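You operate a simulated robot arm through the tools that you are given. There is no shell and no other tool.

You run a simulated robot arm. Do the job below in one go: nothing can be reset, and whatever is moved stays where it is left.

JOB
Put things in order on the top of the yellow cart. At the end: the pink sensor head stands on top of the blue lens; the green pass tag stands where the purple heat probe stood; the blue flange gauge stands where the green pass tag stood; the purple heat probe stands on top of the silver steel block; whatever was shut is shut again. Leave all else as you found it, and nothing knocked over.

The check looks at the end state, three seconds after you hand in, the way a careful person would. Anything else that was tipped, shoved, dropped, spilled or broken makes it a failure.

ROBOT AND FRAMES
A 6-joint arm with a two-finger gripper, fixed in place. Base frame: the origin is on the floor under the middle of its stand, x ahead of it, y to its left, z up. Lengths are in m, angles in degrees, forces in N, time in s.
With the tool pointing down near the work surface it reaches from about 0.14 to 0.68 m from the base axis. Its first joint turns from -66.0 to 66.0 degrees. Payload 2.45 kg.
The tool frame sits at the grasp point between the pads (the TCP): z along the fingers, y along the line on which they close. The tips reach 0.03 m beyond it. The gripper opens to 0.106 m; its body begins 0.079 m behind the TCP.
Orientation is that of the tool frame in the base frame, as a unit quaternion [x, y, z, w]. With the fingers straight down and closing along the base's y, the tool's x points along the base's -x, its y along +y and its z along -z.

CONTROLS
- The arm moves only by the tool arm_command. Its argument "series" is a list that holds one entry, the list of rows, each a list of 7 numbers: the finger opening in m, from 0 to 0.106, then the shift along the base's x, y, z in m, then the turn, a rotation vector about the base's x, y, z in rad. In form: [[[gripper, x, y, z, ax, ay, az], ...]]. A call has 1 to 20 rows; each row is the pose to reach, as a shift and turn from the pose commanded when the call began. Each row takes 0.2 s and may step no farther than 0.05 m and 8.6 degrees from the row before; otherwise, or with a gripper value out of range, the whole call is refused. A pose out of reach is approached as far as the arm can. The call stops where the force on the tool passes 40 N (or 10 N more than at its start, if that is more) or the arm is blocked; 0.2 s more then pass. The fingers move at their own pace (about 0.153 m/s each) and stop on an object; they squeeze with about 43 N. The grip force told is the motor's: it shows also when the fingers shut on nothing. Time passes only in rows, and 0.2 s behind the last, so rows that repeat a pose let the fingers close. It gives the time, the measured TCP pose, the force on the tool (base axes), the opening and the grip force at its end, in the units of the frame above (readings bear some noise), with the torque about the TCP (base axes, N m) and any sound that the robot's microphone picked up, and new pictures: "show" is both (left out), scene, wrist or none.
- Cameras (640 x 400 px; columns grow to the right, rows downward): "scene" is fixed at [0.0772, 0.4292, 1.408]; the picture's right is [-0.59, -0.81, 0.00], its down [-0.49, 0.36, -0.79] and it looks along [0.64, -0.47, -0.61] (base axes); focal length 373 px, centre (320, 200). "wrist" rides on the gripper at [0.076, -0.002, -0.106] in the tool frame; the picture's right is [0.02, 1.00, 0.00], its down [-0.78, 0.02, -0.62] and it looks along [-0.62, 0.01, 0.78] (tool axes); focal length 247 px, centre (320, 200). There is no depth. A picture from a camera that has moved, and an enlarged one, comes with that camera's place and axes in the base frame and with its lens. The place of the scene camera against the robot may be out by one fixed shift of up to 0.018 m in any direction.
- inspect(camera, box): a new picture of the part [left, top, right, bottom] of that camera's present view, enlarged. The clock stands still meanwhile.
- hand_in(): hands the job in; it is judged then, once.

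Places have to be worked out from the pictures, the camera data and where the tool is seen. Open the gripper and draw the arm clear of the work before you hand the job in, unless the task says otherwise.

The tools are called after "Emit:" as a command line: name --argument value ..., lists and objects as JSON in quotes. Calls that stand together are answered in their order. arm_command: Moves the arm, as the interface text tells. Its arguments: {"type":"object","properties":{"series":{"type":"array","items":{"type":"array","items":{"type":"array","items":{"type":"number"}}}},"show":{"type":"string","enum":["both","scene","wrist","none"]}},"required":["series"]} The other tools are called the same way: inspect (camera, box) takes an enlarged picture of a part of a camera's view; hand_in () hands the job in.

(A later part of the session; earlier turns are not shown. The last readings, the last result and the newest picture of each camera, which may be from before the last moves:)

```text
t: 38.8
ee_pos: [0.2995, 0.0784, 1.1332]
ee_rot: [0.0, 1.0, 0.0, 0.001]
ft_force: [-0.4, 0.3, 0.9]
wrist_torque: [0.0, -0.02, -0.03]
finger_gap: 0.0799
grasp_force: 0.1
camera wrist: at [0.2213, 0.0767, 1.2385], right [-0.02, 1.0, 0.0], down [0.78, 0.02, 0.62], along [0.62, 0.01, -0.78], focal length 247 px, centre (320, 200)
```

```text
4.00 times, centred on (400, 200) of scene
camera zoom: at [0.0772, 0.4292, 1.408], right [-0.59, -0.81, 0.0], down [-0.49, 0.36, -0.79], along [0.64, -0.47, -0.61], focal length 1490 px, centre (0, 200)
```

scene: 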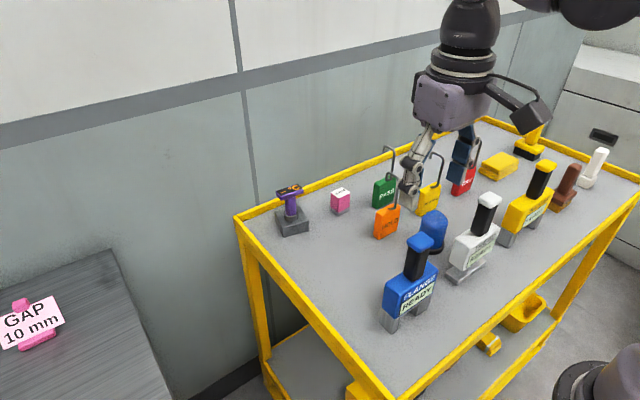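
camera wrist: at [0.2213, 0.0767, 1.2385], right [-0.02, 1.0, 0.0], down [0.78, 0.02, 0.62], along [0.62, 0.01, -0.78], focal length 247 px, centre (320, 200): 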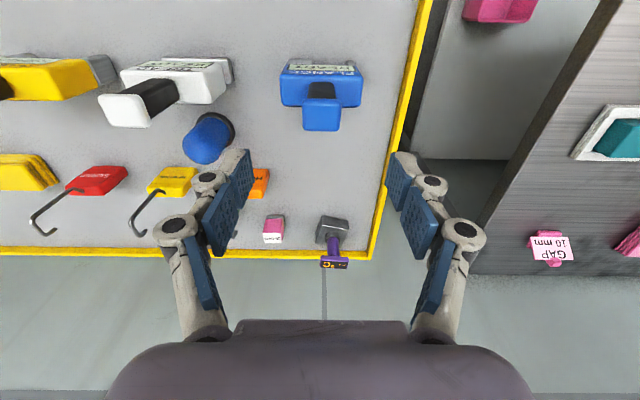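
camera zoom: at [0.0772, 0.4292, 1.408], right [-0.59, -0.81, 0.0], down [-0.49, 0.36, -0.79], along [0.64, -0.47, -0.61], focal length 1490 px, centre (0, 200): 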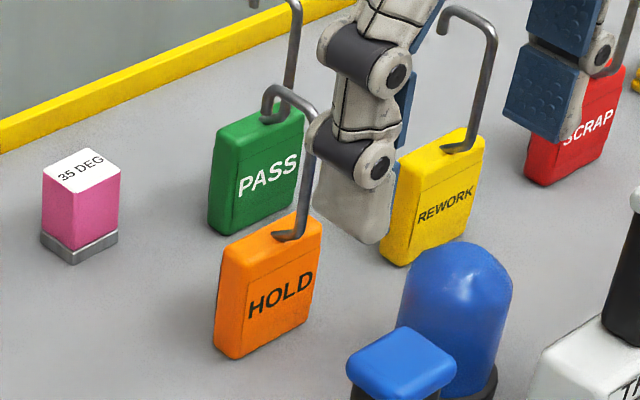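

The knob is directly under the tool at (0.297, 0.079), top ≈1.028; the handle spans z≈0.96–1.016. I descend to grip the black handle with the tips just above the body.

Emit:
arm_command --series '[[[0.08, -0.001, 0, -0.035, 0, 0, 0], [0.08, -0.001, 0, -0.07, 0, 0, 0], [0.08, -0.001, 0, -0.1, 0, 0, 0], [0.08, -0.001, 0, -0.125, 0, 0, 0]]]' --show "both"

Emit:
inspect --camera "scene" --box '[360, 180, 480, 340]'

Emit:
inspect --camera "wrist" --box '[200, 60, 440, 240]'

```text
t: 39.8
ee_pos: [0.298, 0.0784, 1.0083]
ee_rot: [0.0, 1.0, 0.001, 0.0]
ft_force: [1.0, -0.4, 0.1]
wrist_torque: [-0.01, 0.01, -0.01]
finger_gap: 0.0802
grasp_force: 0.0
camera wrist: at [0.2202, 0.0761, 1.1127], right [-0.02, 1.0, 0.0], down [0.78, 0.02, 0.62], along [0.62, 0.01, -0.78], focal length 247 px, centre (320, 200)
```

scene: 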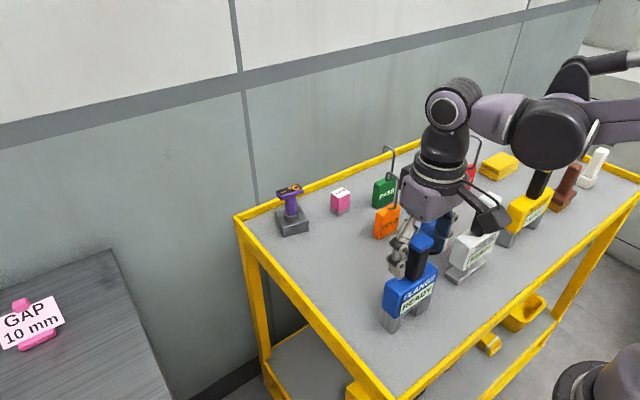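
wrist: 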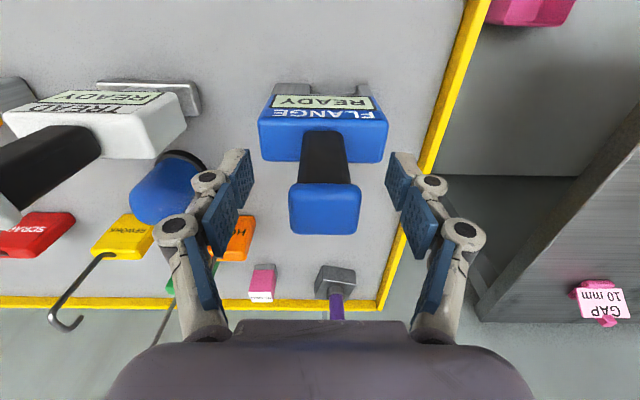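

```text
2.50 times, centred on (420, 260) of scene
camera zoom: at [0.0772, 0.4292, 1.408], right [-0.59, -0.81, 0.0], down [-0.49, 0.36, -0.79], along [0.64, -0.47, -0.61], focal length 931 px, centre (70, 50)
```

zoom: 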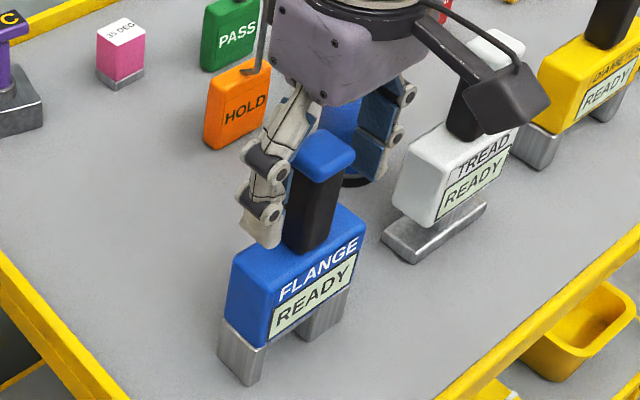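

```text
2.22 times, centred on (320, 150) of wrist
camera zoom: at [0.2202, 0.0761, 1.1127], right [-0.02, 1.0, 0.0], down [0.78, 0.02, 0.62], along [0.62, 0.01, -0.78], focal length 549 px, centre (320, 311)
```

zoom: 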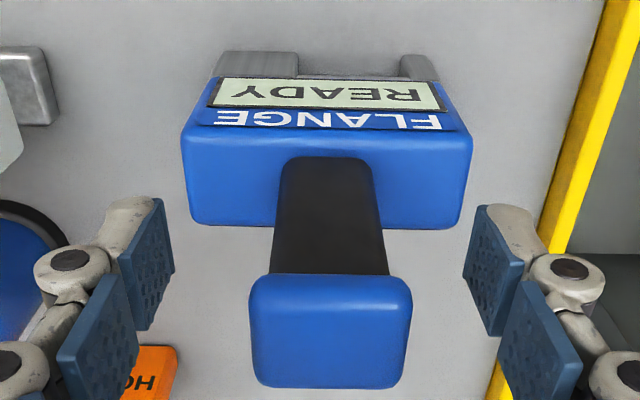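

Aligned within about 2 mm. I shift +2 mm in y, descend the last 11 mm and close on the handle.

Emit:
arm_command --series '[[[0.08, 0, 0.002, -0.006, 0, 0, 0], [0.08, 0, 0.002, -0.011, 0, 0, 0], [0.08, 0, 0.002, -0.011, 0, 0, 0], [0.05, 0, 0.002, -0.011, 0, 0, 0], [0.01, 0, 0.002, -0.011, 0, 0, 0], [0.01, 0, 0.002, -0.011, 0, 0, 0], [0.01, 0, 0.002, -0.011, 0, 0, 0]]]' --show "wrist"

Emit:
inspect --camera "scene" --box '[360, 180, 480, 340]'

```text
t: 41.4
ee_pos: [0.2987, 0.081, 0.9971]
ee_rot: [0.0, 1.0, 0.0, 0.0]
ft_force: [0.3, -2.5, 0.4]
wrist_torque: [-0.1, 0.03, -0.04]
finger_gap: 0.0273
grasp_force: 43.3
camera wrist: at [0.2202, 0.0786, 1.102], right [-0.02, 1.0, 0.0], down [0.78, 0.02, 0.62], along [0.62, 0.01, -0.78], focal length 247 px, centre (320, 200)
```

wrist: 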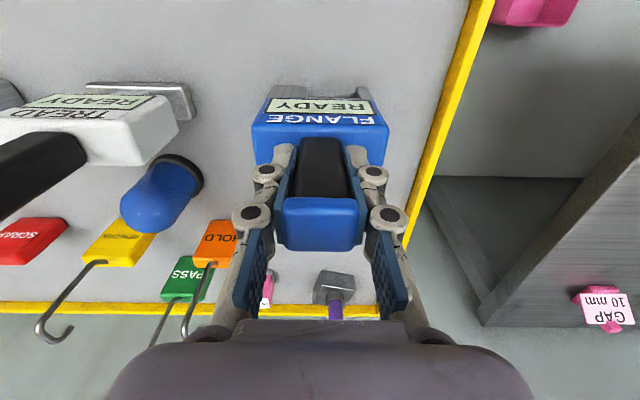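

```text
2.50 times, centred on (420, 260) of scene
camera zoom: at [0.0772, 0.4292, 1.408], right [-0.59, -0.81, 0.0], down [-0.49, 0.36, -0.79], along [0.64, -0.47, -0.61], focal length 931 px, centre (70, 50)
```

zoom: 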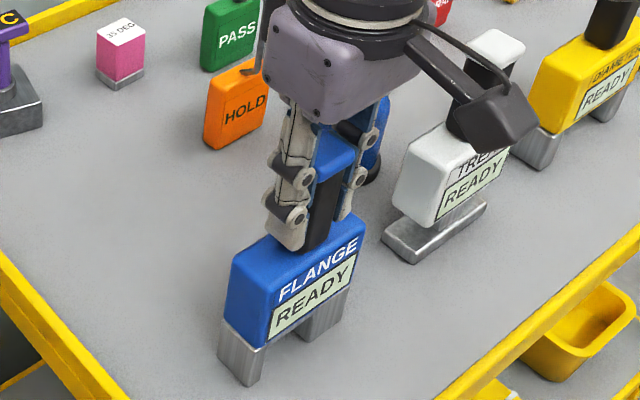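

Handle gripped (27 mm, 43 N). I lift 40 mm, check the hold, then carry it forward to the tag's old place.

Emit:
arm_command --series '[[[0.01, 0, 0, 0.005, 0, 0, 0], [0.01, 0, 0, 0.015, 0, 0, 0], [0.01, 0, 0, 0.03, 0, 0, 0], [0.01, 0, 0, 0.045, 0, 0, 0], [0.01, 0, 0, 0.045, 0, 0, 0]]]' --show "wrist"

Emit:
inspect --camera "scene" --box '[360, 160, 480, 340]'

```text
t: 42.6
ee_pos: [0.2972, 0.0804, 1.0429]
ee_rot: [0.0, 1.0, 0.0, 0.001]
ft_force: [0.1, -0.3, -3.8]
wrist_torque: [0.0, -0.04, 0.01]
finger_gap: 0.0275
grasp_force: 43.0
camera wrist: at [0.2199, 0.0789, 1.1479], right [-0.02, 1.0, 0.0], down [0.78, 0.02, 0.62], along [0.62, 0.01, -0.78], focal length 247 px, centre (320, 200)
```

wrist: 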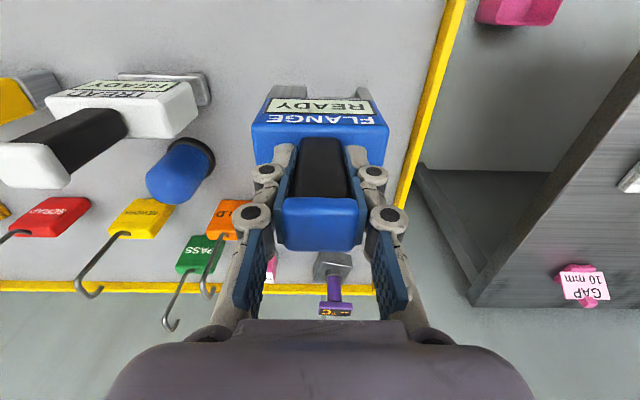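

```text
2.22 times, centred on (420, 250) of scene
camera zoom: at [0.0772, 0.4292, 1.408], right [-0.59, -0.81, 0.0], down [-0.49, 0.36, -0.79], along [0.64, -0.47, -0.61], focal length 828 px, centre (98, 89)
```

zoom: 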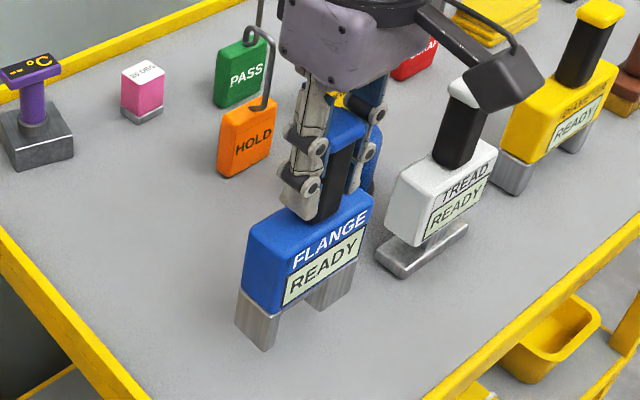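

The gauge hangs level (about 0.4 kg). I carry it forward.

Emit:
arm_command --series '[[[0.01, 0.03, 0.002, 0, 0, 0, 0], [0.01, 0.07, 0.005, 0, 0, 0, 0], [0.01, 0.11, 0.008, 0, 0, 0, 0], [0.01, 0.15, 0.01, 0, 0, 0, 0], [0.01, 0.175, 0.0115, 0, 0, 0, 0], [0.01, 0.175, 0.0115, -0.02, 0, 0, 0], [0.01, 0.175, 0.0115, -0.035, 0, 0, 0], [0.01, 0.175, 0.0115, -0.035, 0, 0, 0]]]' --show "both"

Emit:
inspect --camera "scene" --box '[270, 130, 430, 290]'

```text
t: 44.4
ee_pos: [0.4735, 0.0917, 1.0057]
ee_rot: [-0.001, 1.0, 0.0, 0.0]
ft_force: [-0.6, 0.1, -4.0]
wrist_torque: [0.02, 0.0, -0.03]
finger_gap: 0.0271
grasp_force: 43.1
camera wrist: at [0.3951, 0.0902, 1.1124], right [-0.02, 1.0, 0.0], down [0.78, 0.02, 0.62], along [0.62, 0.01, -0.78], focal length 247 px, centre (320, 200)
```

scene: 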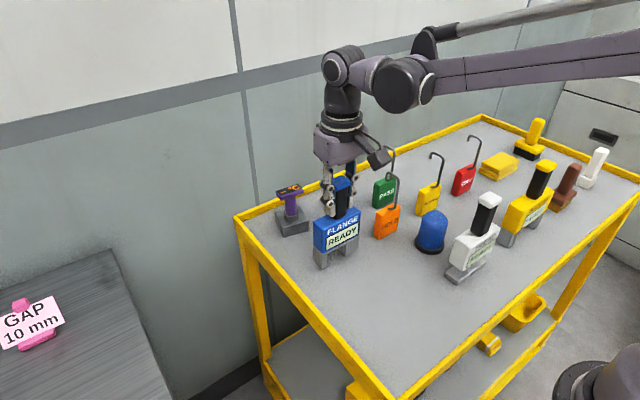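
wrist: 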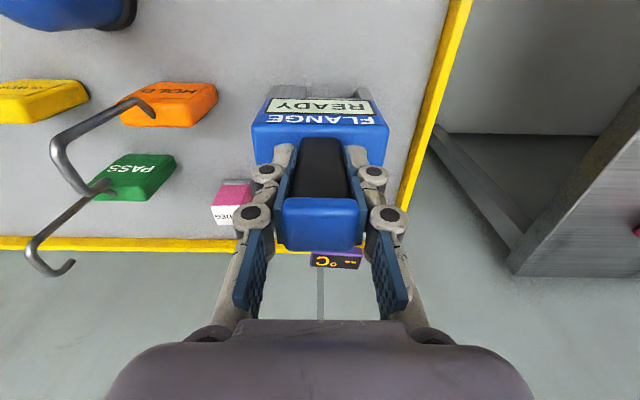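

```text
2.50 times, centred on (350, 210) of scene
camera zoom: at [0.0773, 0.4292, 1.408], right [-0.59, -0.81, 0.0], down [-0.49, 0.36, -0.79], along [0.64, -0.47, -0.61], focal length 931 px, centre (245, 175)
```

zoom: 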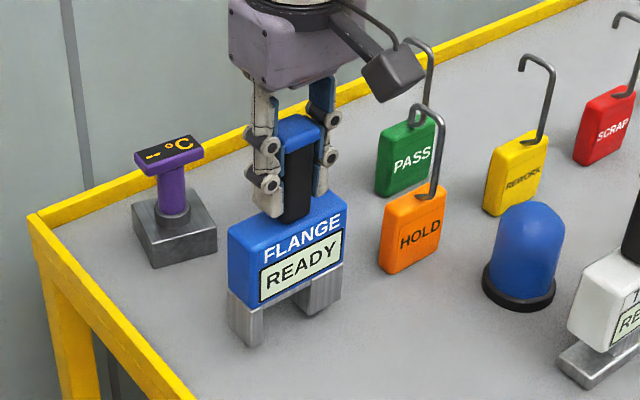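

In position over the old tag place. I lower until contact in small steps.

Emit:
arm_command --series '[[[0.01, 0, 0, -0.004, 0, 0, 0], [0.01, 0, 0, -0.007, 0, 0, 0]]]' --show "none"

Emit:
arm_command --series '[[[0.01, 0, 0, -0.001, 0, 0, 0], [0.01, 0, 0, -0.001, 0, 0, 0]]]' --show "none"

Emit:
arm_command --series '[[[0.01, 0, 0, -0.001, 0, 0, 0], [0.01, 0, 0, -0.001, 0, 0, 0]]]' --show "none"

```text
t: 45.0
ee_pos: [0.4745, 0.0923, 1.0001]
ee_rot: [0.0, 1.0, 0.0, 0.001]
ft_force: [0.3, 1.0, -4.2]
wrist_torque: [0.01, 0.04, 0.01]
finger_gap: 0.027
grasp_force: 42.6
```

```text
t: 45.6
ee_pos: [0.4739, 0.0913, 0.9979]
ee_rot: [0.0, 1.0, 0.0, 0.0]
ft_force: [1.5, 0.4, -3.8]
wrist_torque: [0.03, 0.0, -0.05]
finger_gap: 0.0273
grasp_force: 42.8
```

```text
t: 46.2
ee_pos: [0.4739, 0.0906, 0.9985]
ee_rot: [-0.001, 1.0, -0.001, 0.001]
ft_force: [0.8, -0.2, -3.6]
wrist_torque: [0.01, -0.01, -0.03]
finger_gap: 0.0273
grasp_force: 42.6
```

Still carrying the full weight (−3.6 N); I go on 1 mm at a time.

Emit:
arm_command --series '[[[0.01, 0, 0, -0.001, 0, 0, 0], [0.01, 0, 0, -0.001, 0, 0, 0]]]' --show "none"

Emit:
inspect --camera "scene" --box '[300, 200, 380, 280]'

```text
t: 46.8
ee_pos: [0.4733, 0.0922, 0.9968]
ee_rot: [0.0, 1.0, 0.0, 0.001]
ft_force: [0.0, 0.7, 0.8]
wrist_torque: [-0.07, 0.02, -0.02]
finger_gap: 0.0275
grasp_force: 43.4
```

```text
5.00 times, centred on (340, 240) of scene
camera zoom: at [0.0772, 0.4293, 1.408], right [-0.59, -0.81, 0.0], down [-0.49, 0.36, -0.79], along [0.64, -0.47, -0.61], focal length 1863 px, centre (220, 0)
```

zoom: 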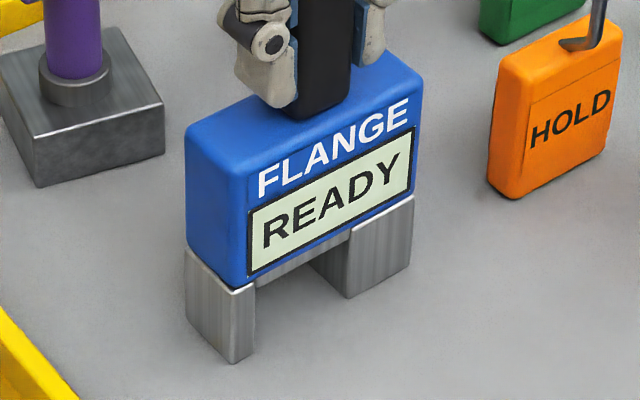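

The table now carries the gauge (force rose from −3.6 to +0.8 N). I open and check.

Emit:
arm_command --series '[[[0.04, 0, 0, 0, 0, 0, 0], [0.07, 0, 0, 0, 0, 0, 0], [0.07, 0, 0, 0, 0, 0, 0], [0.07, 0, 0, 0.01, 0, 0, 0], [0.07, 0, 0, 0.04, 0, 0, 0], [0.07, 0, 0, 0.08, 0, 0, 0], [0.07, 0, 0, 0.12, 0, 0, 0]]]' --show "both"

Emit:
inspect --camera "scene" --box '[260, 150, 420, 290]'

```text
t: 48.4
ee_pos: [0.4743, 0.0919, 1.1173]
ee_rot: [0.0, 1.0, 0.0, 0.001]
ft_force: [-0.3, -0.4, 0.0]
wrist_torque: [0.02, -0.01, -0.03]
finger_gap: 0.0702
grasp_force: 0.1
camera wrist: at [0.3957, 0.0895, 1.2226], right [-0.02, 1.0, 0.0], down [0.78, 0.02, 0.62], along [0.62, 0.01, -0.78], focal length 247 px, centre (320, 200)
```

scene: 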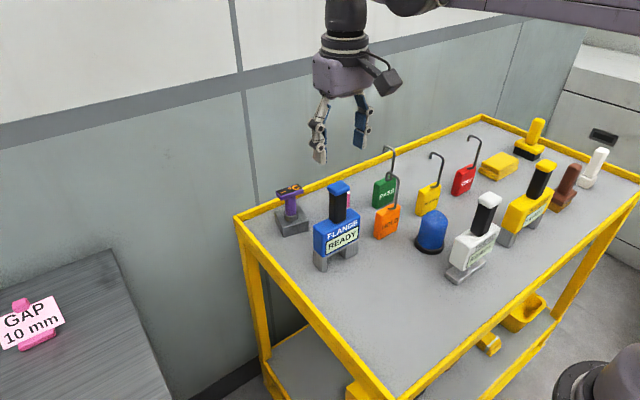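
wrist: 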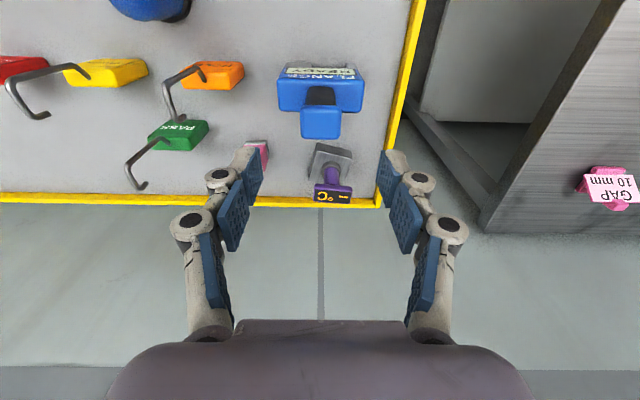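

```text
2.86 times, centred on (340, 220) of scene
camera zoom: at [0.0772, 0.4292, 1.408], right [-0.59, -0.81, 0.0], down [-0.49, 0.36, -0.79], along [0.64, -0.47, -0.61], focal length 1064 px, centre (263, 143)
```

zoom: 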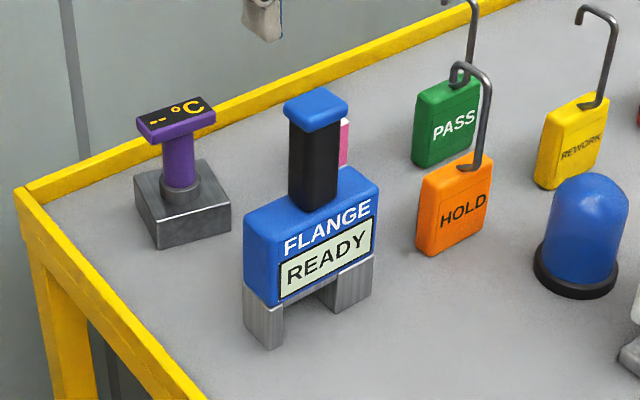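

The gauge stands well in place of the tag. Before picking the pink head, I turn the tool to yaw −90° and hover above the lens to measure its centre exactly.

Emit:
arm_command --series '[[[0.07, -0.007, -0.0155, 0, 0, 0, -0.1309], [0.07, -0.0135, -0.031, 0, 0, 0, -0.2618], [0.07, -0.02, -0.0465, 0, 0, 0, -0.3927], [0.07, -0.027, -0.062, 0, 0, 0, -0.5236], [0.07, -0.034, -0.0775, 0, 0, 0, -0.6545], [0.07, -0.04, -0.093, 0, 0, 0, -0.7854], [0.07, -0.047, -0.1085, 0, 0, 0, -0.9163], [0.07, -0.054, -0.124, 0, 0, 0, -1.0472], [0.07, -0.06, -0.1395, 0, 0, 0, -1.1781], [0.07, -0.067, -0.155, 0, 0, 0, -1.309], [0.07, -0.074, -0.171, 0, 0, 0, -1.4399], [0.07, -0.081, -0.187, 0, 0, 0, -1.5708], [0.07, -0.081, -0.187, 0, 0, 0, -1.5708]]]' --show "both"

Emit:
inspect --camera "wrist" --box '[240, 30, 400, 130]'

```text
t: 51.2
ee_pos: [0.3936, -0.095, 1.116]
ee_rot: [0.708, 0.707, 0.0, 0.001]
ft_force: [0.0, -0.4, -0.3]
wrist_torque: [-0.01, 0.0, -0.02]
finger_gap: 0.0701
grasp_force: 0.0
camera wrist: at [0.3892, -0.0188, 1.2219], right [1.0, 0.02, 0.0], down [0.02, -0.78, 0.62], along [0.01, -0.62, -0.78], focal length 247 px, centre (320, 200)
```

scene: 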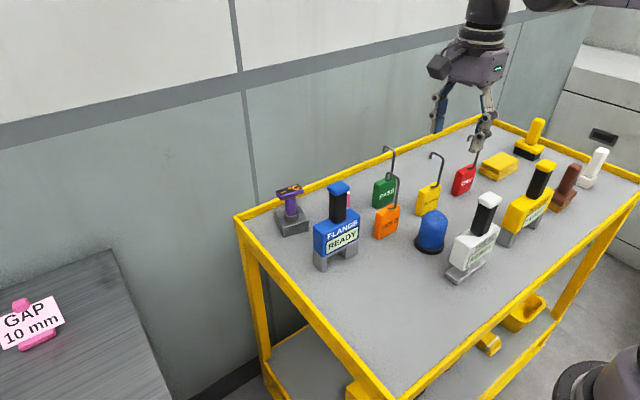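
wrist: 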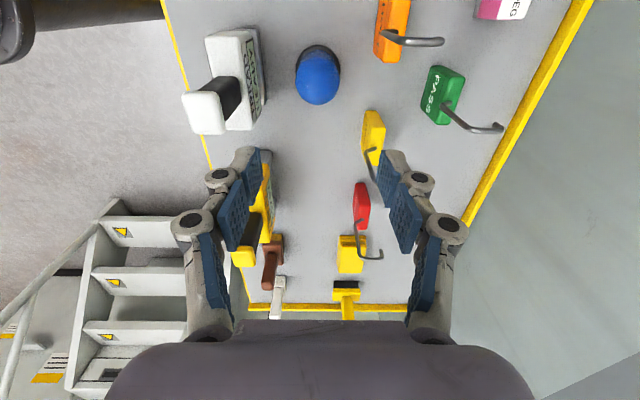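

```text
4.00 times, centred on (320, 80) of wrist
camera zoom: at [0.3892, -0.0188, 1.2219], right [1.0, 0.02, 0.0], down [0.02, -0.78, 0.62], along [0.01, -0.62, -0.78], focal length 988 px, centre (320, 680)
```

zoom: 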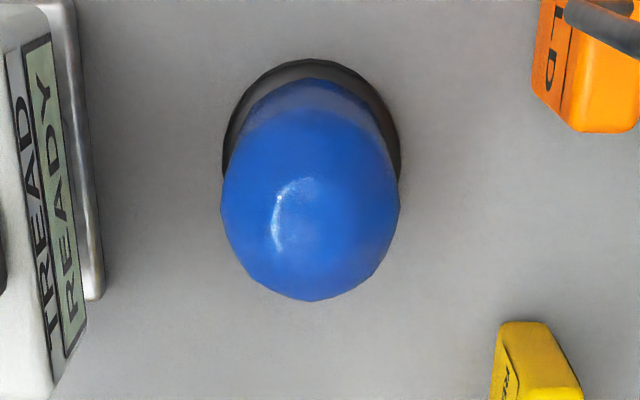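

The lens axis is 3.4 mm to −x of the tool axis, at about (0.388, −0.092) in camera terms. Now I go above the pink head, keeping above the hooks.

Emit:
arm_command --series '[[[0.07, 0.04, 0.0165, -0.01, 0, 0, 0], [0.07, 0.08, 0.033, -0.02, 0, 0, 0], [0.07, 0.12, 0.05, -0.03, 0, 0, 0], [0.07, 0.16, 0.0665, -0.035, 0, 0, 0], [0.07, 0.2018, 0.083, -0.04, 0, 0, 0], [0.07, 0.2018, 0.083, -0.07, 0, 0, 0], [0.07, 0.2018, 0.083, -0.07, 0, 0, 0]]]' --show "both"

Emit:
inspect --camera "wrist" --box '[260, 50, 380, 150]'

Emit:
inspect --camera "wrist" --box '[120, 0, 440, 200]'

```text
t: 52.8
ee_pos: [0.5948, -0.0129, 1.0473]
ee_rot: [0.707, 0.707, 0.0, 0.001]
ft_force: [0.2, 0.6, 0.9]
wrist_torque: [0.01, 0.02, 0.0]
finger_gap: 0.0699
grasp_force: 0.1
camera wrist: at [0.5917, 0.0641, 1.152], right [1.0, 0.02, 0.0], down [0.02, -0.78, 0.62], along [0.01, -0.62, -0.78], focal length 247 px, centre (320, 200)
```

scene: 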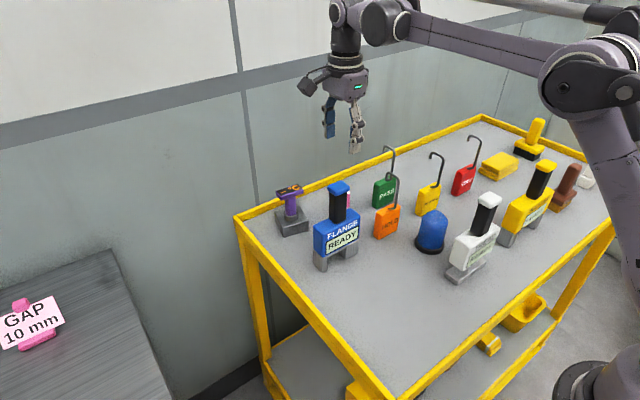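
wrist: 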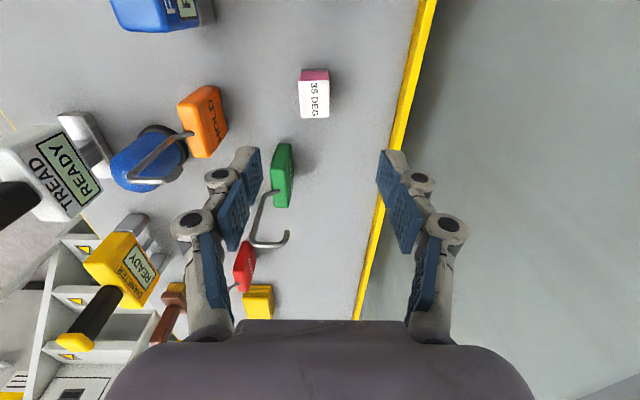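

```text
4.00 times, centred on (320, 100) of wrist
camera zoom: at [0.5917, 0.0641, 1.152], right [1.0, 0.02, 0.0], down [0.02, -0.78, 0.62], along [0.01, -0.62, -0.78], focal length 988 px, centre (320, 600)
```

zoom: 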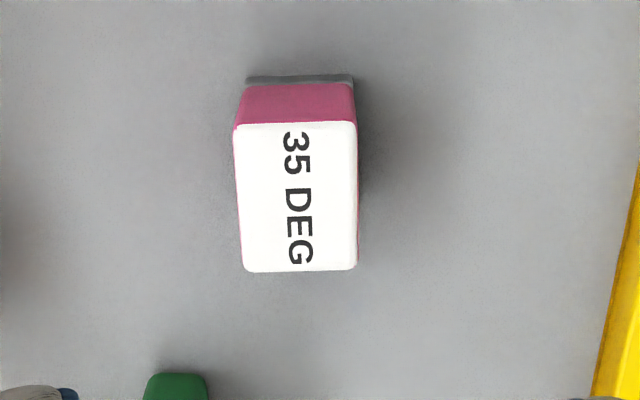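

```text
2.00 times, centred on (280, 100) of wrist
camera zoom: at [0.5917, 0.0641, 1.152], right [1.0, 0.02, 0.0], down [0.02, -0.78, 0.62], along [0.01, -0.62, -0.78], focal length 494 px, centre (400, 400)
```

zoom: 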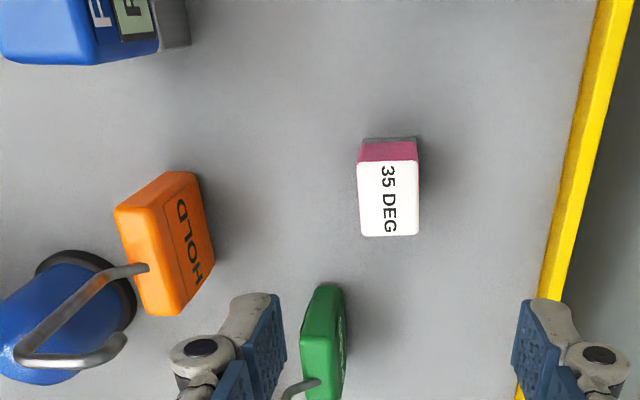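

The pink head is centred 6 mm to −x of the tool axis and turned about +2°. I align and descend most of the way, then check.

Emit:
arm_command --series '[[[0.07, -0.0063, 0.0006, -0.03, 0, 0, 0.04], [0.07, -0.0063, 0.0006, -0.065, 0, 0, 0.04], [0.07, -0.0063, 0.0006, -0.1, 0, 0, 0.04], [0.07, -0.0063, 0.0006, -0.125, 0, 0, 0.04], [0.07, -0.0063, 0.0006, -0.125, 0, 0, 0.04]]]' --show "both"

Emit:
inspect --camera "wrist" --box '[240, 100, 400, 200]'

Emit:
inspect --camera "scene" --box '[270, 130, 430, 250]'

```text
t: 54.0
ee_pos: [0.5881, -0.0113, 0.9214]
ee_rot: [0.693, 0.721, -0.001, 0.001]
ft_force: [0.5, -0.2, 0.0]
wrist_torque: [-0.01, 0.02, -0.03]
finger_gap: 0.0699
grasp_force: 0.0
camera wrist: at [0.5816, 0.0645, 1.0269], right [1.0, 0.06, 0.0], down [0.05, -0.78, 0.62], along [0.04, -0.62, -0.78], focal length 247 px, centre (320, 200)
```

scene: 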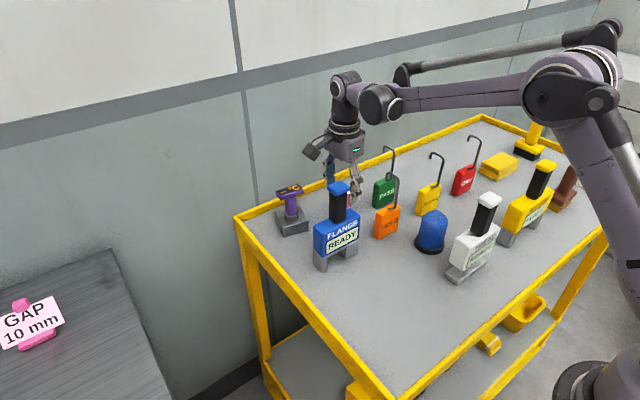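
wrist: 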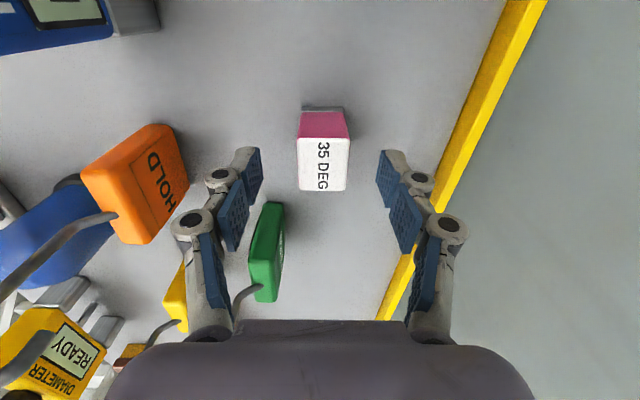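

```text
4.00 times, centred on (320, 150) of wrist
camera zoom: at [0.5816, 0.0645, 1.0269], right [1.0, 0.06, 0.0], down [0.05, -0.78, 0.62], along [0.04, -0.62, -0.78], focal length 988 px, centre (320, 400)
```

zoom: 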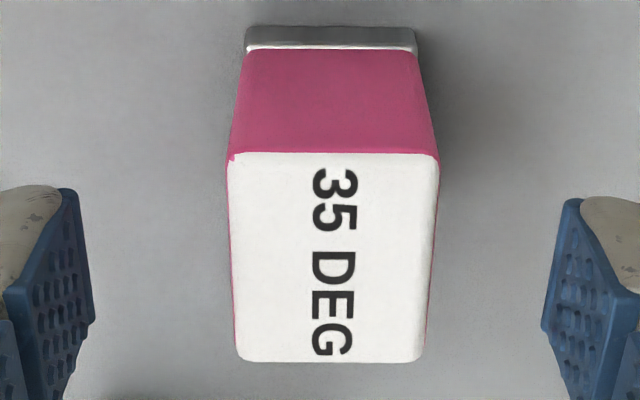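

```text
3.33 times, centred on (350, 190) of scene
camera zoom: at [0.0772, 0.4292, 1.408], right [-0.59, -0.81, 0.0], down [-0.49, 0.36, -0.79], along [0.64, -0.47, -0.61], focal length 1242 px, centre (220, 233)
```

zoom: 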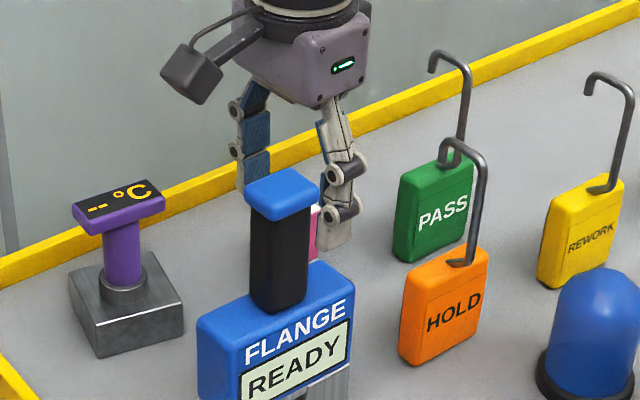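

The head sits between the pads, only 2 mm to +x. I correct this, descend 33 mm, and close on the pink body.

Emit:
arm_command --series '[[[0.07, 0.0018, 0, -0.017, 0, 0, 0], [0.07, 0.0018, 0, -0.033, 0, 0, 0], [0.07, 0.0018, 0, -0.033, 0, 0, 0], [0.045, 0.0018, 0, -0.033, 0, 0, 0], [0.01, 0.0018, 0, -0.033, 0, 0, 0], [0.01, 0.0018, 0, -0.033, 0, 0, 0], [0.01, 0.0018, 0, -0.033, 0, 0, 0]]]' --show "both"

Emit:
inspect --camera "wrist" --box '[240, 110, 400, 260]'

```text
t: 55.6
ee_pos: [0.5911, -0.0112, 0.8897]
ee_rot: [0.693, 0.721, -0.001, 0.001]
ft_force: [0.1, 0.2, 1.5]
wrist_torque: [-0.01, 0.0, -0.02]
finger_gap: 0.029
grasp_force: 43.2
camera wrist: at [0.5836, 0.0651, 0.9942], right [1.0, 0.06, 0.0], down [0.05, -0.78, 0.62], along [0.04, -0.62, -0.78], focal length 247 px, centre (320, 200)
```

scene: 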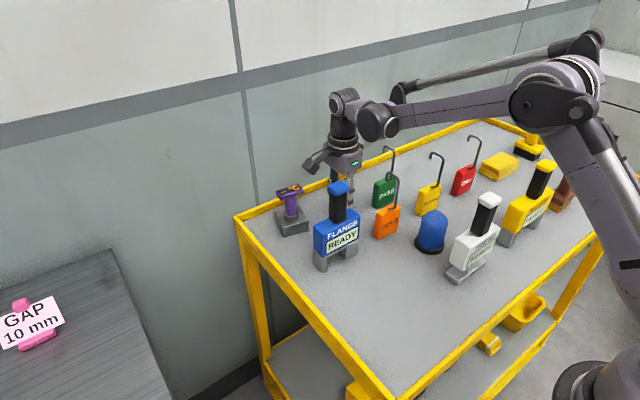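
wrist: 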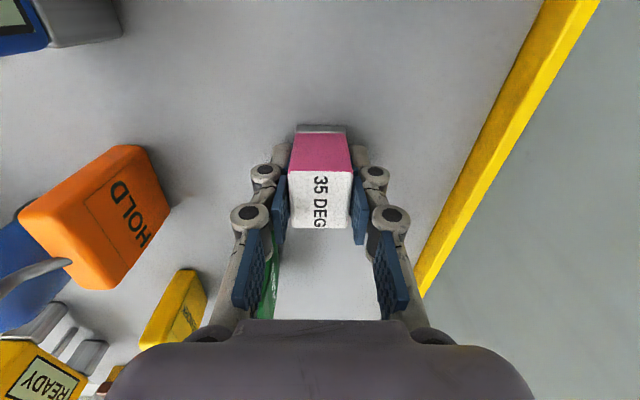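

```text
2.67 times, centred on (320, 185) of wrist
camera zoom: at [0.5836, 0.0651, 0.9942], right [1.0, 0.06, 0.0], down [0.05, -0.78, 0.62], along [0.04, -0.62, -0.78], focal length 659 px, centre (320, 240)
```

zoom: 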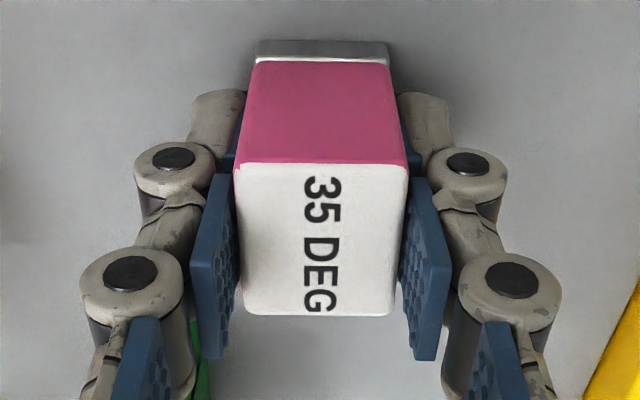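

Gripped (29 mm, 43 N), the head's centre within about 1–3 mm of the tool axis. I lift straight up.

Emit:
arm_command --series '[[[0.01, 0, 0, 0.005, 0, 0, 0], [0.01, 0, 0, 0.03, 0, 0, 0], [0.01, 0, 0, 0.07, 0, 0, 0], [0.01, 0, 0, 0.11, 0, 0, 0], [0.01, 0, 0, 0.15, 0, 0, 0], [0.01, 0, 0, 0.19, 0, 0, 0], [0.01, 0, 0, 0.19, 0, 0, 0]]]' --show "both"

Emit:
inspect --camera "scene" --box '[290, 70, 410, 190]'

Emit:
inspect --camera "wrist" --box '[240, 110, 400, 260]'

```text
t: 57.2
ee_pos: [0.5899, -0.012, 1.0806]
ee_rot: [0.693, 0.721, -0.001, 0.001]
ft_force: [0.6, -0.1, -0.7]
wrist_torque: [0.0, -0.01, -0.02]
finger_gap: 0.0289
grasp_force: 42.8
camera wrist: at [0.5821, 0.0641, 1.1854], right [1.0, 0.06, 0.0], down [0.05, -0.78, 0.62], along [0.04, -0.62, -0.78], focal length 247 px, centre (320, 200)
```

scene: 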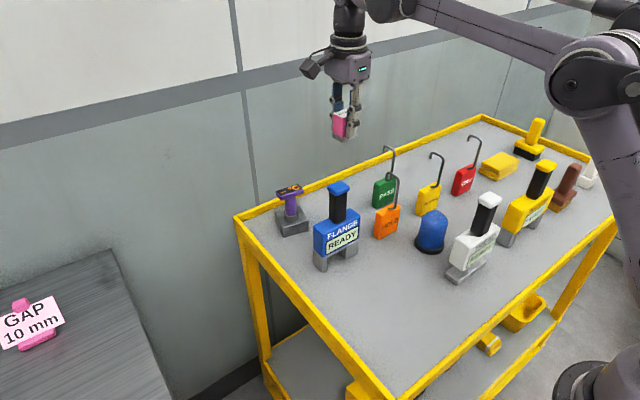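
wrist: 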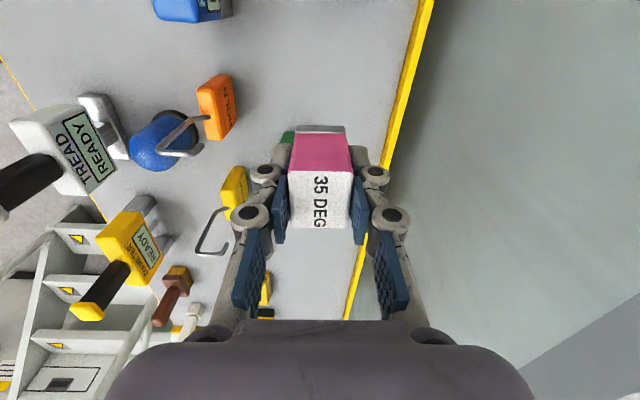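

```text
3.33 times, centred on (350, 130) of scene
camera zoom: at [0.0772, 0.4292, 1.408], right [-0.59, -0.81, 0.0], down [-0.49, 0.36, -0.79], along [0.64, -0.47, -0.61], focal length 1242 px, centre (220, 433)
```

zoom: 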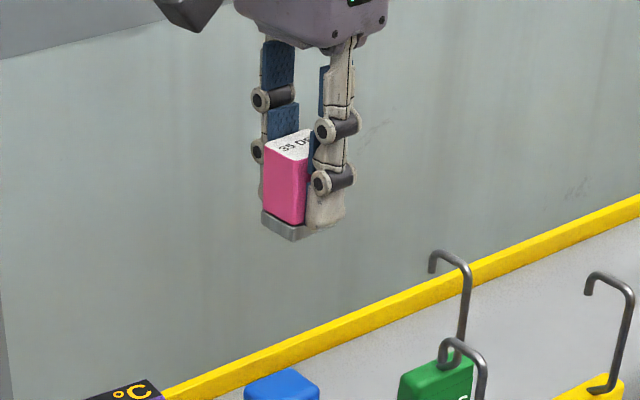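

```text
2.67 times, centred on (320, 185) of wrist
camera zoom: at [0.5821, 0.0641, 1.1854], right [1.0, 0.06, 0.0], down [0.05, -0.78, 0.62], along [0.04, -0.62, -0.78], focal length 659 px, centre (320, 240)
```

zoom: 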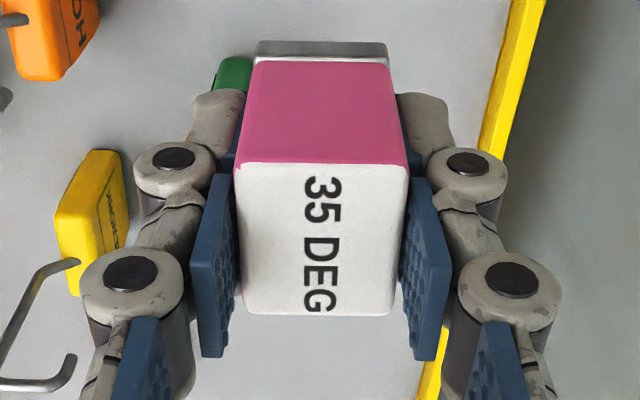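

The head is held securely and level. I carry it over the hooks to above the lens.

Emit:
arm_command --series '[[[0.01, -0.04, -0.016, 0, 0, 0, 0], [0.01, -0.08, -0.032, 0, 0, 0, 0], [0.01, -0.12, -0.048, 0, 0, 0, 0], [0.01, -0.16, -0.064, 0, 0, 0, 0], [0.01, -0.1993, -0.0793, 0, 0, 0, 0], [0.01, -0.1993, -0.0793, -0.03, 0, 0, 0], [0.01, -0.1993, -0.0793, -0.06, 0, 0, 0], [0.01, -0.1993, -0.0793, -0.06, 0, 0, 0]]]' --show "both"

Emit:
inspect --camera "scene" --box '[380, 150, 490, 270]'

Emit:
inspect --camera "wrist" --box '[240, 80, 400, 230]'

```text
t: 59.0
ee_pos: [0.3898, -0.091, 1.019]
ee_rot: [0.693, 0.721, -0.001, 0.0]
ft_force: [0.8, -0.6, -1.9]
wrist_torque: [-0.04, -0.03, -0.01]
finger_gap: 0.0293
grasp_force: 43.0
camera wrist: at [0.3836, -0.0146, 1.1239], right [1.0, 0.06, 0.0], down [0.05, -0.78, 0.62], along [0.04, -0.62, -0.78], focal length 247 px, centre (320, 200)
```

scene: 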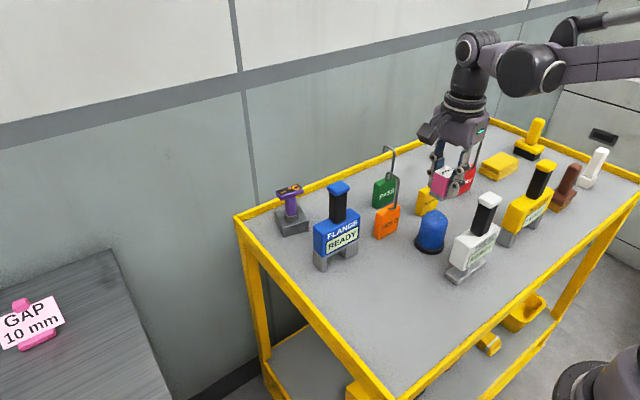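
wrist: 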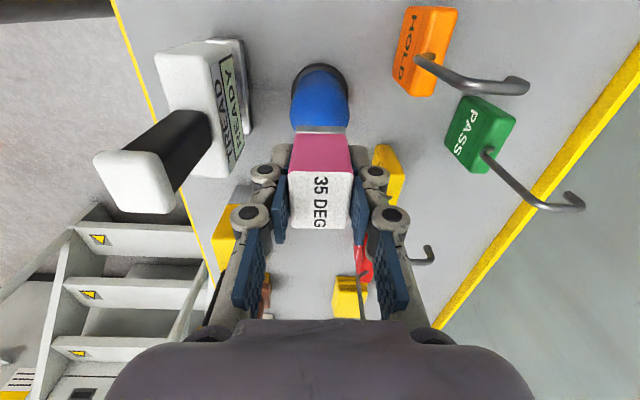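

```text
3.33 times, centred on (435, 210) of scene
camera zoom: at [0.0772, 0.4292, 1.408], right [-0.59, -0.81, 0.0], down [-0.49, 0.36, -0.79], along [0.64, -0.47, -0.61], focal length 1242 px, centre (-63, 167)
```

zoom: 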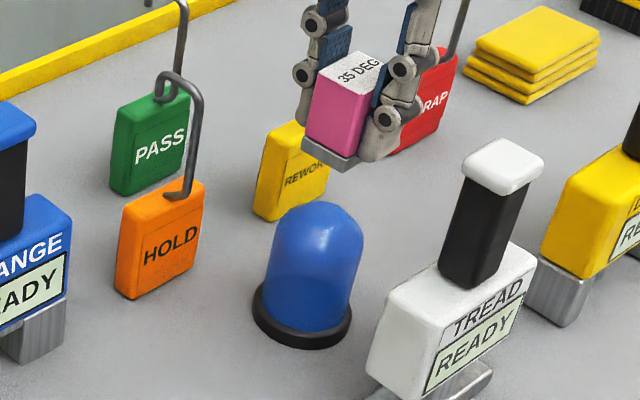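

```text
2.67 times, centred on (320, 155) of wrist
camera zoom: at [0.3836, -0.0146, 1.1239], right [1.0, 0.06, 0.0], down [0.05, -0.78, 0.62], along [0.04, -0.62, -0.78], focal length 659 px, centre (320, 320)
```

zoom: 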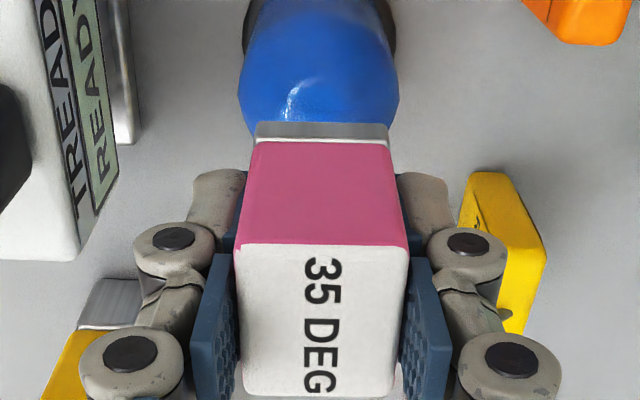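

x alignment looks right within 1 mm. I zoom into the scene view to check the y alignment of the head against the lens.

Emit:
inspect --camera "scene" --box '[400, 160, 464, 220]'

Emit:
inspect --camera "scene" --box '[400, 200, 464, 260]'

```text
6.67 times, centred on (432, 190) of scene
camera zoom: at [0.0772, 0.4292, 1.408], right [-0.59, -0.81, 0.0], down [-0.49, 0.36, -0.79], along [0.64, -0.47, -0.61], focal length 2484 px, centre (-427, 267)
```

zoom: 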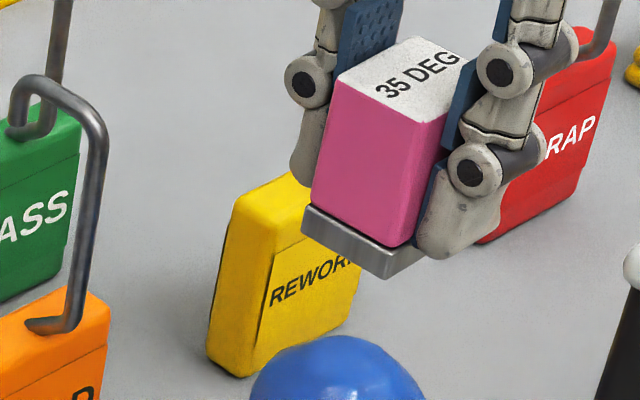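

```text
6.67 times, centred on (432, 230) of scene
camera zoom: at [0.0772, 0.4292, 1.408], right [-0.59, -0.81, 0.0], down [-0.49, 0.36, -0.79], along [0.64, -0.47, -0.61], focal length 2484 px, centre (-427, 0)
```

zoom: 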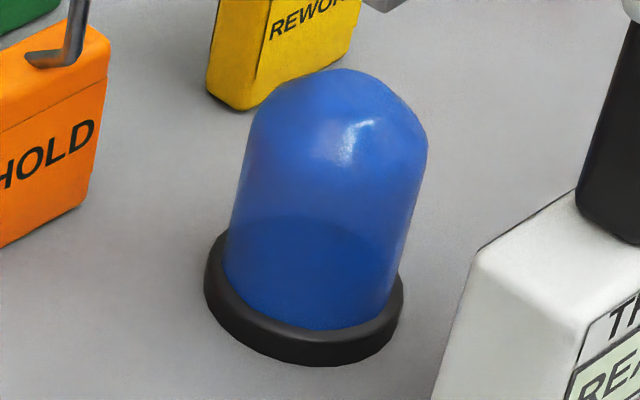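

The finger hides part of the cube, so I zoom more closely to locate its corners.

Emit:
inspect --camera "scene" --box '[424, 160, 456, 190]'

Emit:
inspect --camera "wrist" --box '[280, 50, 360, 150]'

```text
13.33 times, centred on (440, 175) of scene
camera zoom: at [0.0772, 0.4292, 1.408], right [-0.59, -0.81, 0.0], down [-0.49, 0.36, -0.79], along [0.64, -0.47, -0.61], focal length 4968 px, centre (-1280, 533)
```

zoom: 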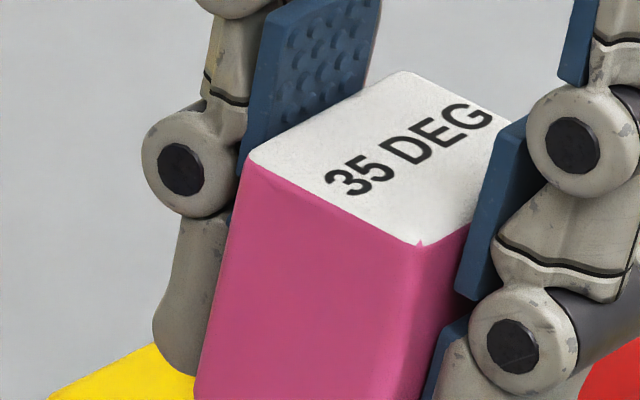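

```text
4.00 times, centred on (320, 100) of wrist
camera zoom: at [0.3836, -0.0146, 1.1239], right [1.0, 0.06, 0.0], down [0.05, -0.78, 0.62], along [0.04, -0.62, -0.78], focal length 988 px, centre (320, 600)
```

zoom: 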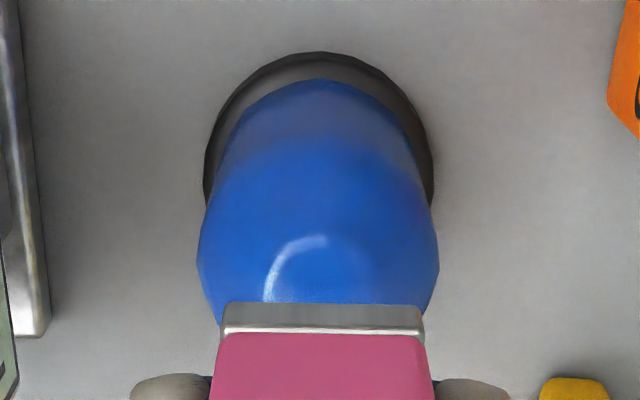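

The full projection check shows the head aligned with the lens within about 1–2 mm in both x and y. I lower 28 mm and look again.

Emit:
arm_command --series '[[[0.01, -0.0008, 0, -0.015, 0, 0, 0], [0.01, -0.0008, 0, -0.028, 0, 0, 0], [0.01, -0.0008, 0, -0.028, 0, 0, 0]]]' --show "none"

Emit:
inspect --camera "scene" --box '[400, 175, 472, 250]'

Emit:
inspect --camera "wrist" --box '[260, 60, 380, 160]'

```text
t: 59.8
ee_pos: [0.39, -0.0905, 0.9911]
ee_rot: [0.692, 0.721, -0.001, 0.001]
ft_force: [0.4, -0.2, -0.1]
wrist_torque: [0.03, -0.03, -0.02]
finger_gap: 0.029
grasp_force: 42.8
```

```text
5.33 times, centred on (436, 212) of scene
camera zoom: at [0.0772, 0.4292, 1.408], right [-0.59, -0.81, 0.0], down [-0.49, 0.36, -0.79], along [0.64, -0.47, -0.61], focal length 1987 px, centre (-299, 133)
```

zoom: 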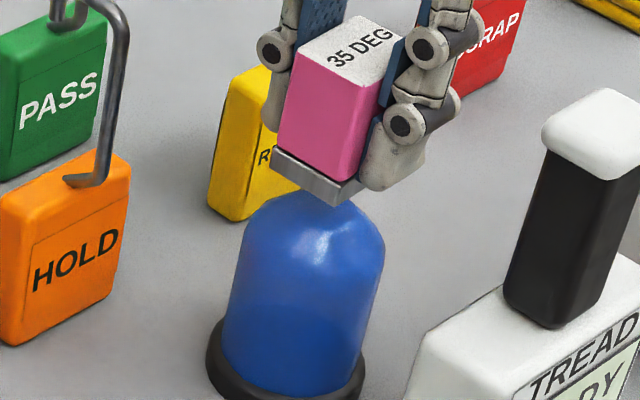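

```text
4.00 times, centred on (320, 110) of wrist
camera zoom: at [0.3834, -0.0143, 1.0961], right [1.0, 0.06, 0.0], down [0.05, -0.78, 0.62], along [0.04, -0.62, -0.78], focal length 988 px, centre (320, 560)
```

zoom: 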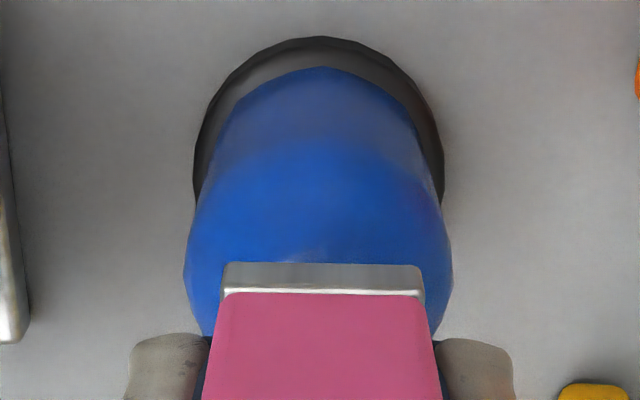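

Close now, a gap of roughly 1–2 cm. I continue down 8 mm in small steps.

Emit:
arm_command --series '[[[0.01, 0, 0, -0.003, 0, 0, 0], [0.01, 0, 0, -0.006, 0, 0, 0], [0.01, 0, 0, -0.006, 0, 0, 0]]]' --show "none"

Emit:
inspect --camera "scene" --box '[404, 180, 468, 245]'

```text
t: 60.6
ee_pos: [0.3895, -0.0917, 0.986]
ee_rot: [0.692, 0.722, -0.001, 0.0]
ft_force: [-0.2, -0.8, -0.9]
wrist_torque: [0.02, -0.01, -0.03]
finger_gap: 0.0289
grasp_force: 42.8
```

```text
6.15 times, centred on (436, 212) of scene
camera zoom: at [0.0772, 0.4292, 1.408], right [-0.59, -0.81, 0.0], down [-0.49, 0.36, -0.79], along [0.64, -0.47, -0.61], focal length 2293 px, centre (-394, 123)
```

zoom: 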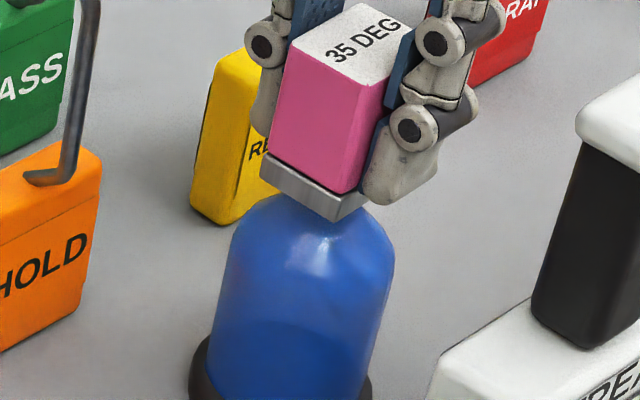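

No contact yet (z 0.985). I continue in single-millimetre steps, checking the force each time.

Emit:
arm_command --series '[[[0.01, 0, 0, -0.002, 0, 0, 0], [0.01, 0, 0, -0.002, 0, 0, 0]]]' --show "none"

Emit:
arm_command --series '[[[0.01, 0, 0, -0.001, 0, 0, 0], [0.01, 0, 0, -0.001, 0, 0, 0]]]' --show "none"

Emit:
arm_command --series '[[[0.01, 0, 0, -0.001, 0, 0, 0], [0.01, 0, 0, -0.001, 0, 0, 0]]]' --show "none"

Emit:
inspect --camera "scene" --box '[404, 180, 468, 245]'

```text
t: 61.2
ee_pos: [0.3903, -0.0921, 0.983]
ee_rot: [0.693, 0.721, 0.0, 0.0]
ft_force: [-0.6, 0.3, -2.3]
wrist_torque: [-0.02, 0.0, -0.01]
finger_gap: 0.0291
grasp_force: 42.7
```

```text
t: 61.8
ee_pos: [0.39, -0.0916, 0.9825]
ee_rot: [0.693, 0.721, -0.001, 0.0]
ft_force: [-0.6, 0.3, -1.5]
wrist_torque: [0.01, 0.0, 0.0]
finger_gap: 0.0287
grasp_force: 43.0
```

```text
t: 62.4
ee_pos: [0.3893, -0.0916, 0.981]
ee_rot: [0.692, 0.722, 0.0, 0.0]
ft_force: [-0.5, 0.3, -0.8]
wrist_torque: [-0.01, 0.03, -0.04]
finger_gap: 0.0291
grasp_force: 43.0
```

```text
6.15 times, centred on (436, 212) of scene
camera zoom: at [0.0772, 0.4292, 1.408], right [-0.59, -0.81, 0.0], down [-0.49, 0.36, -0.79], along [0.64, -0.47, -0.61], focal length 2293 px, centre (-394, 123)
```

zoom: 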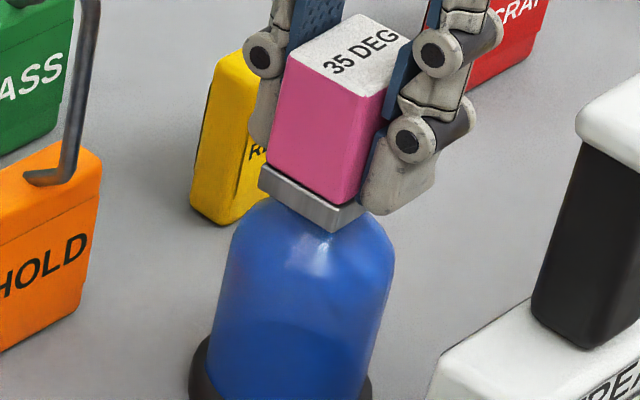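

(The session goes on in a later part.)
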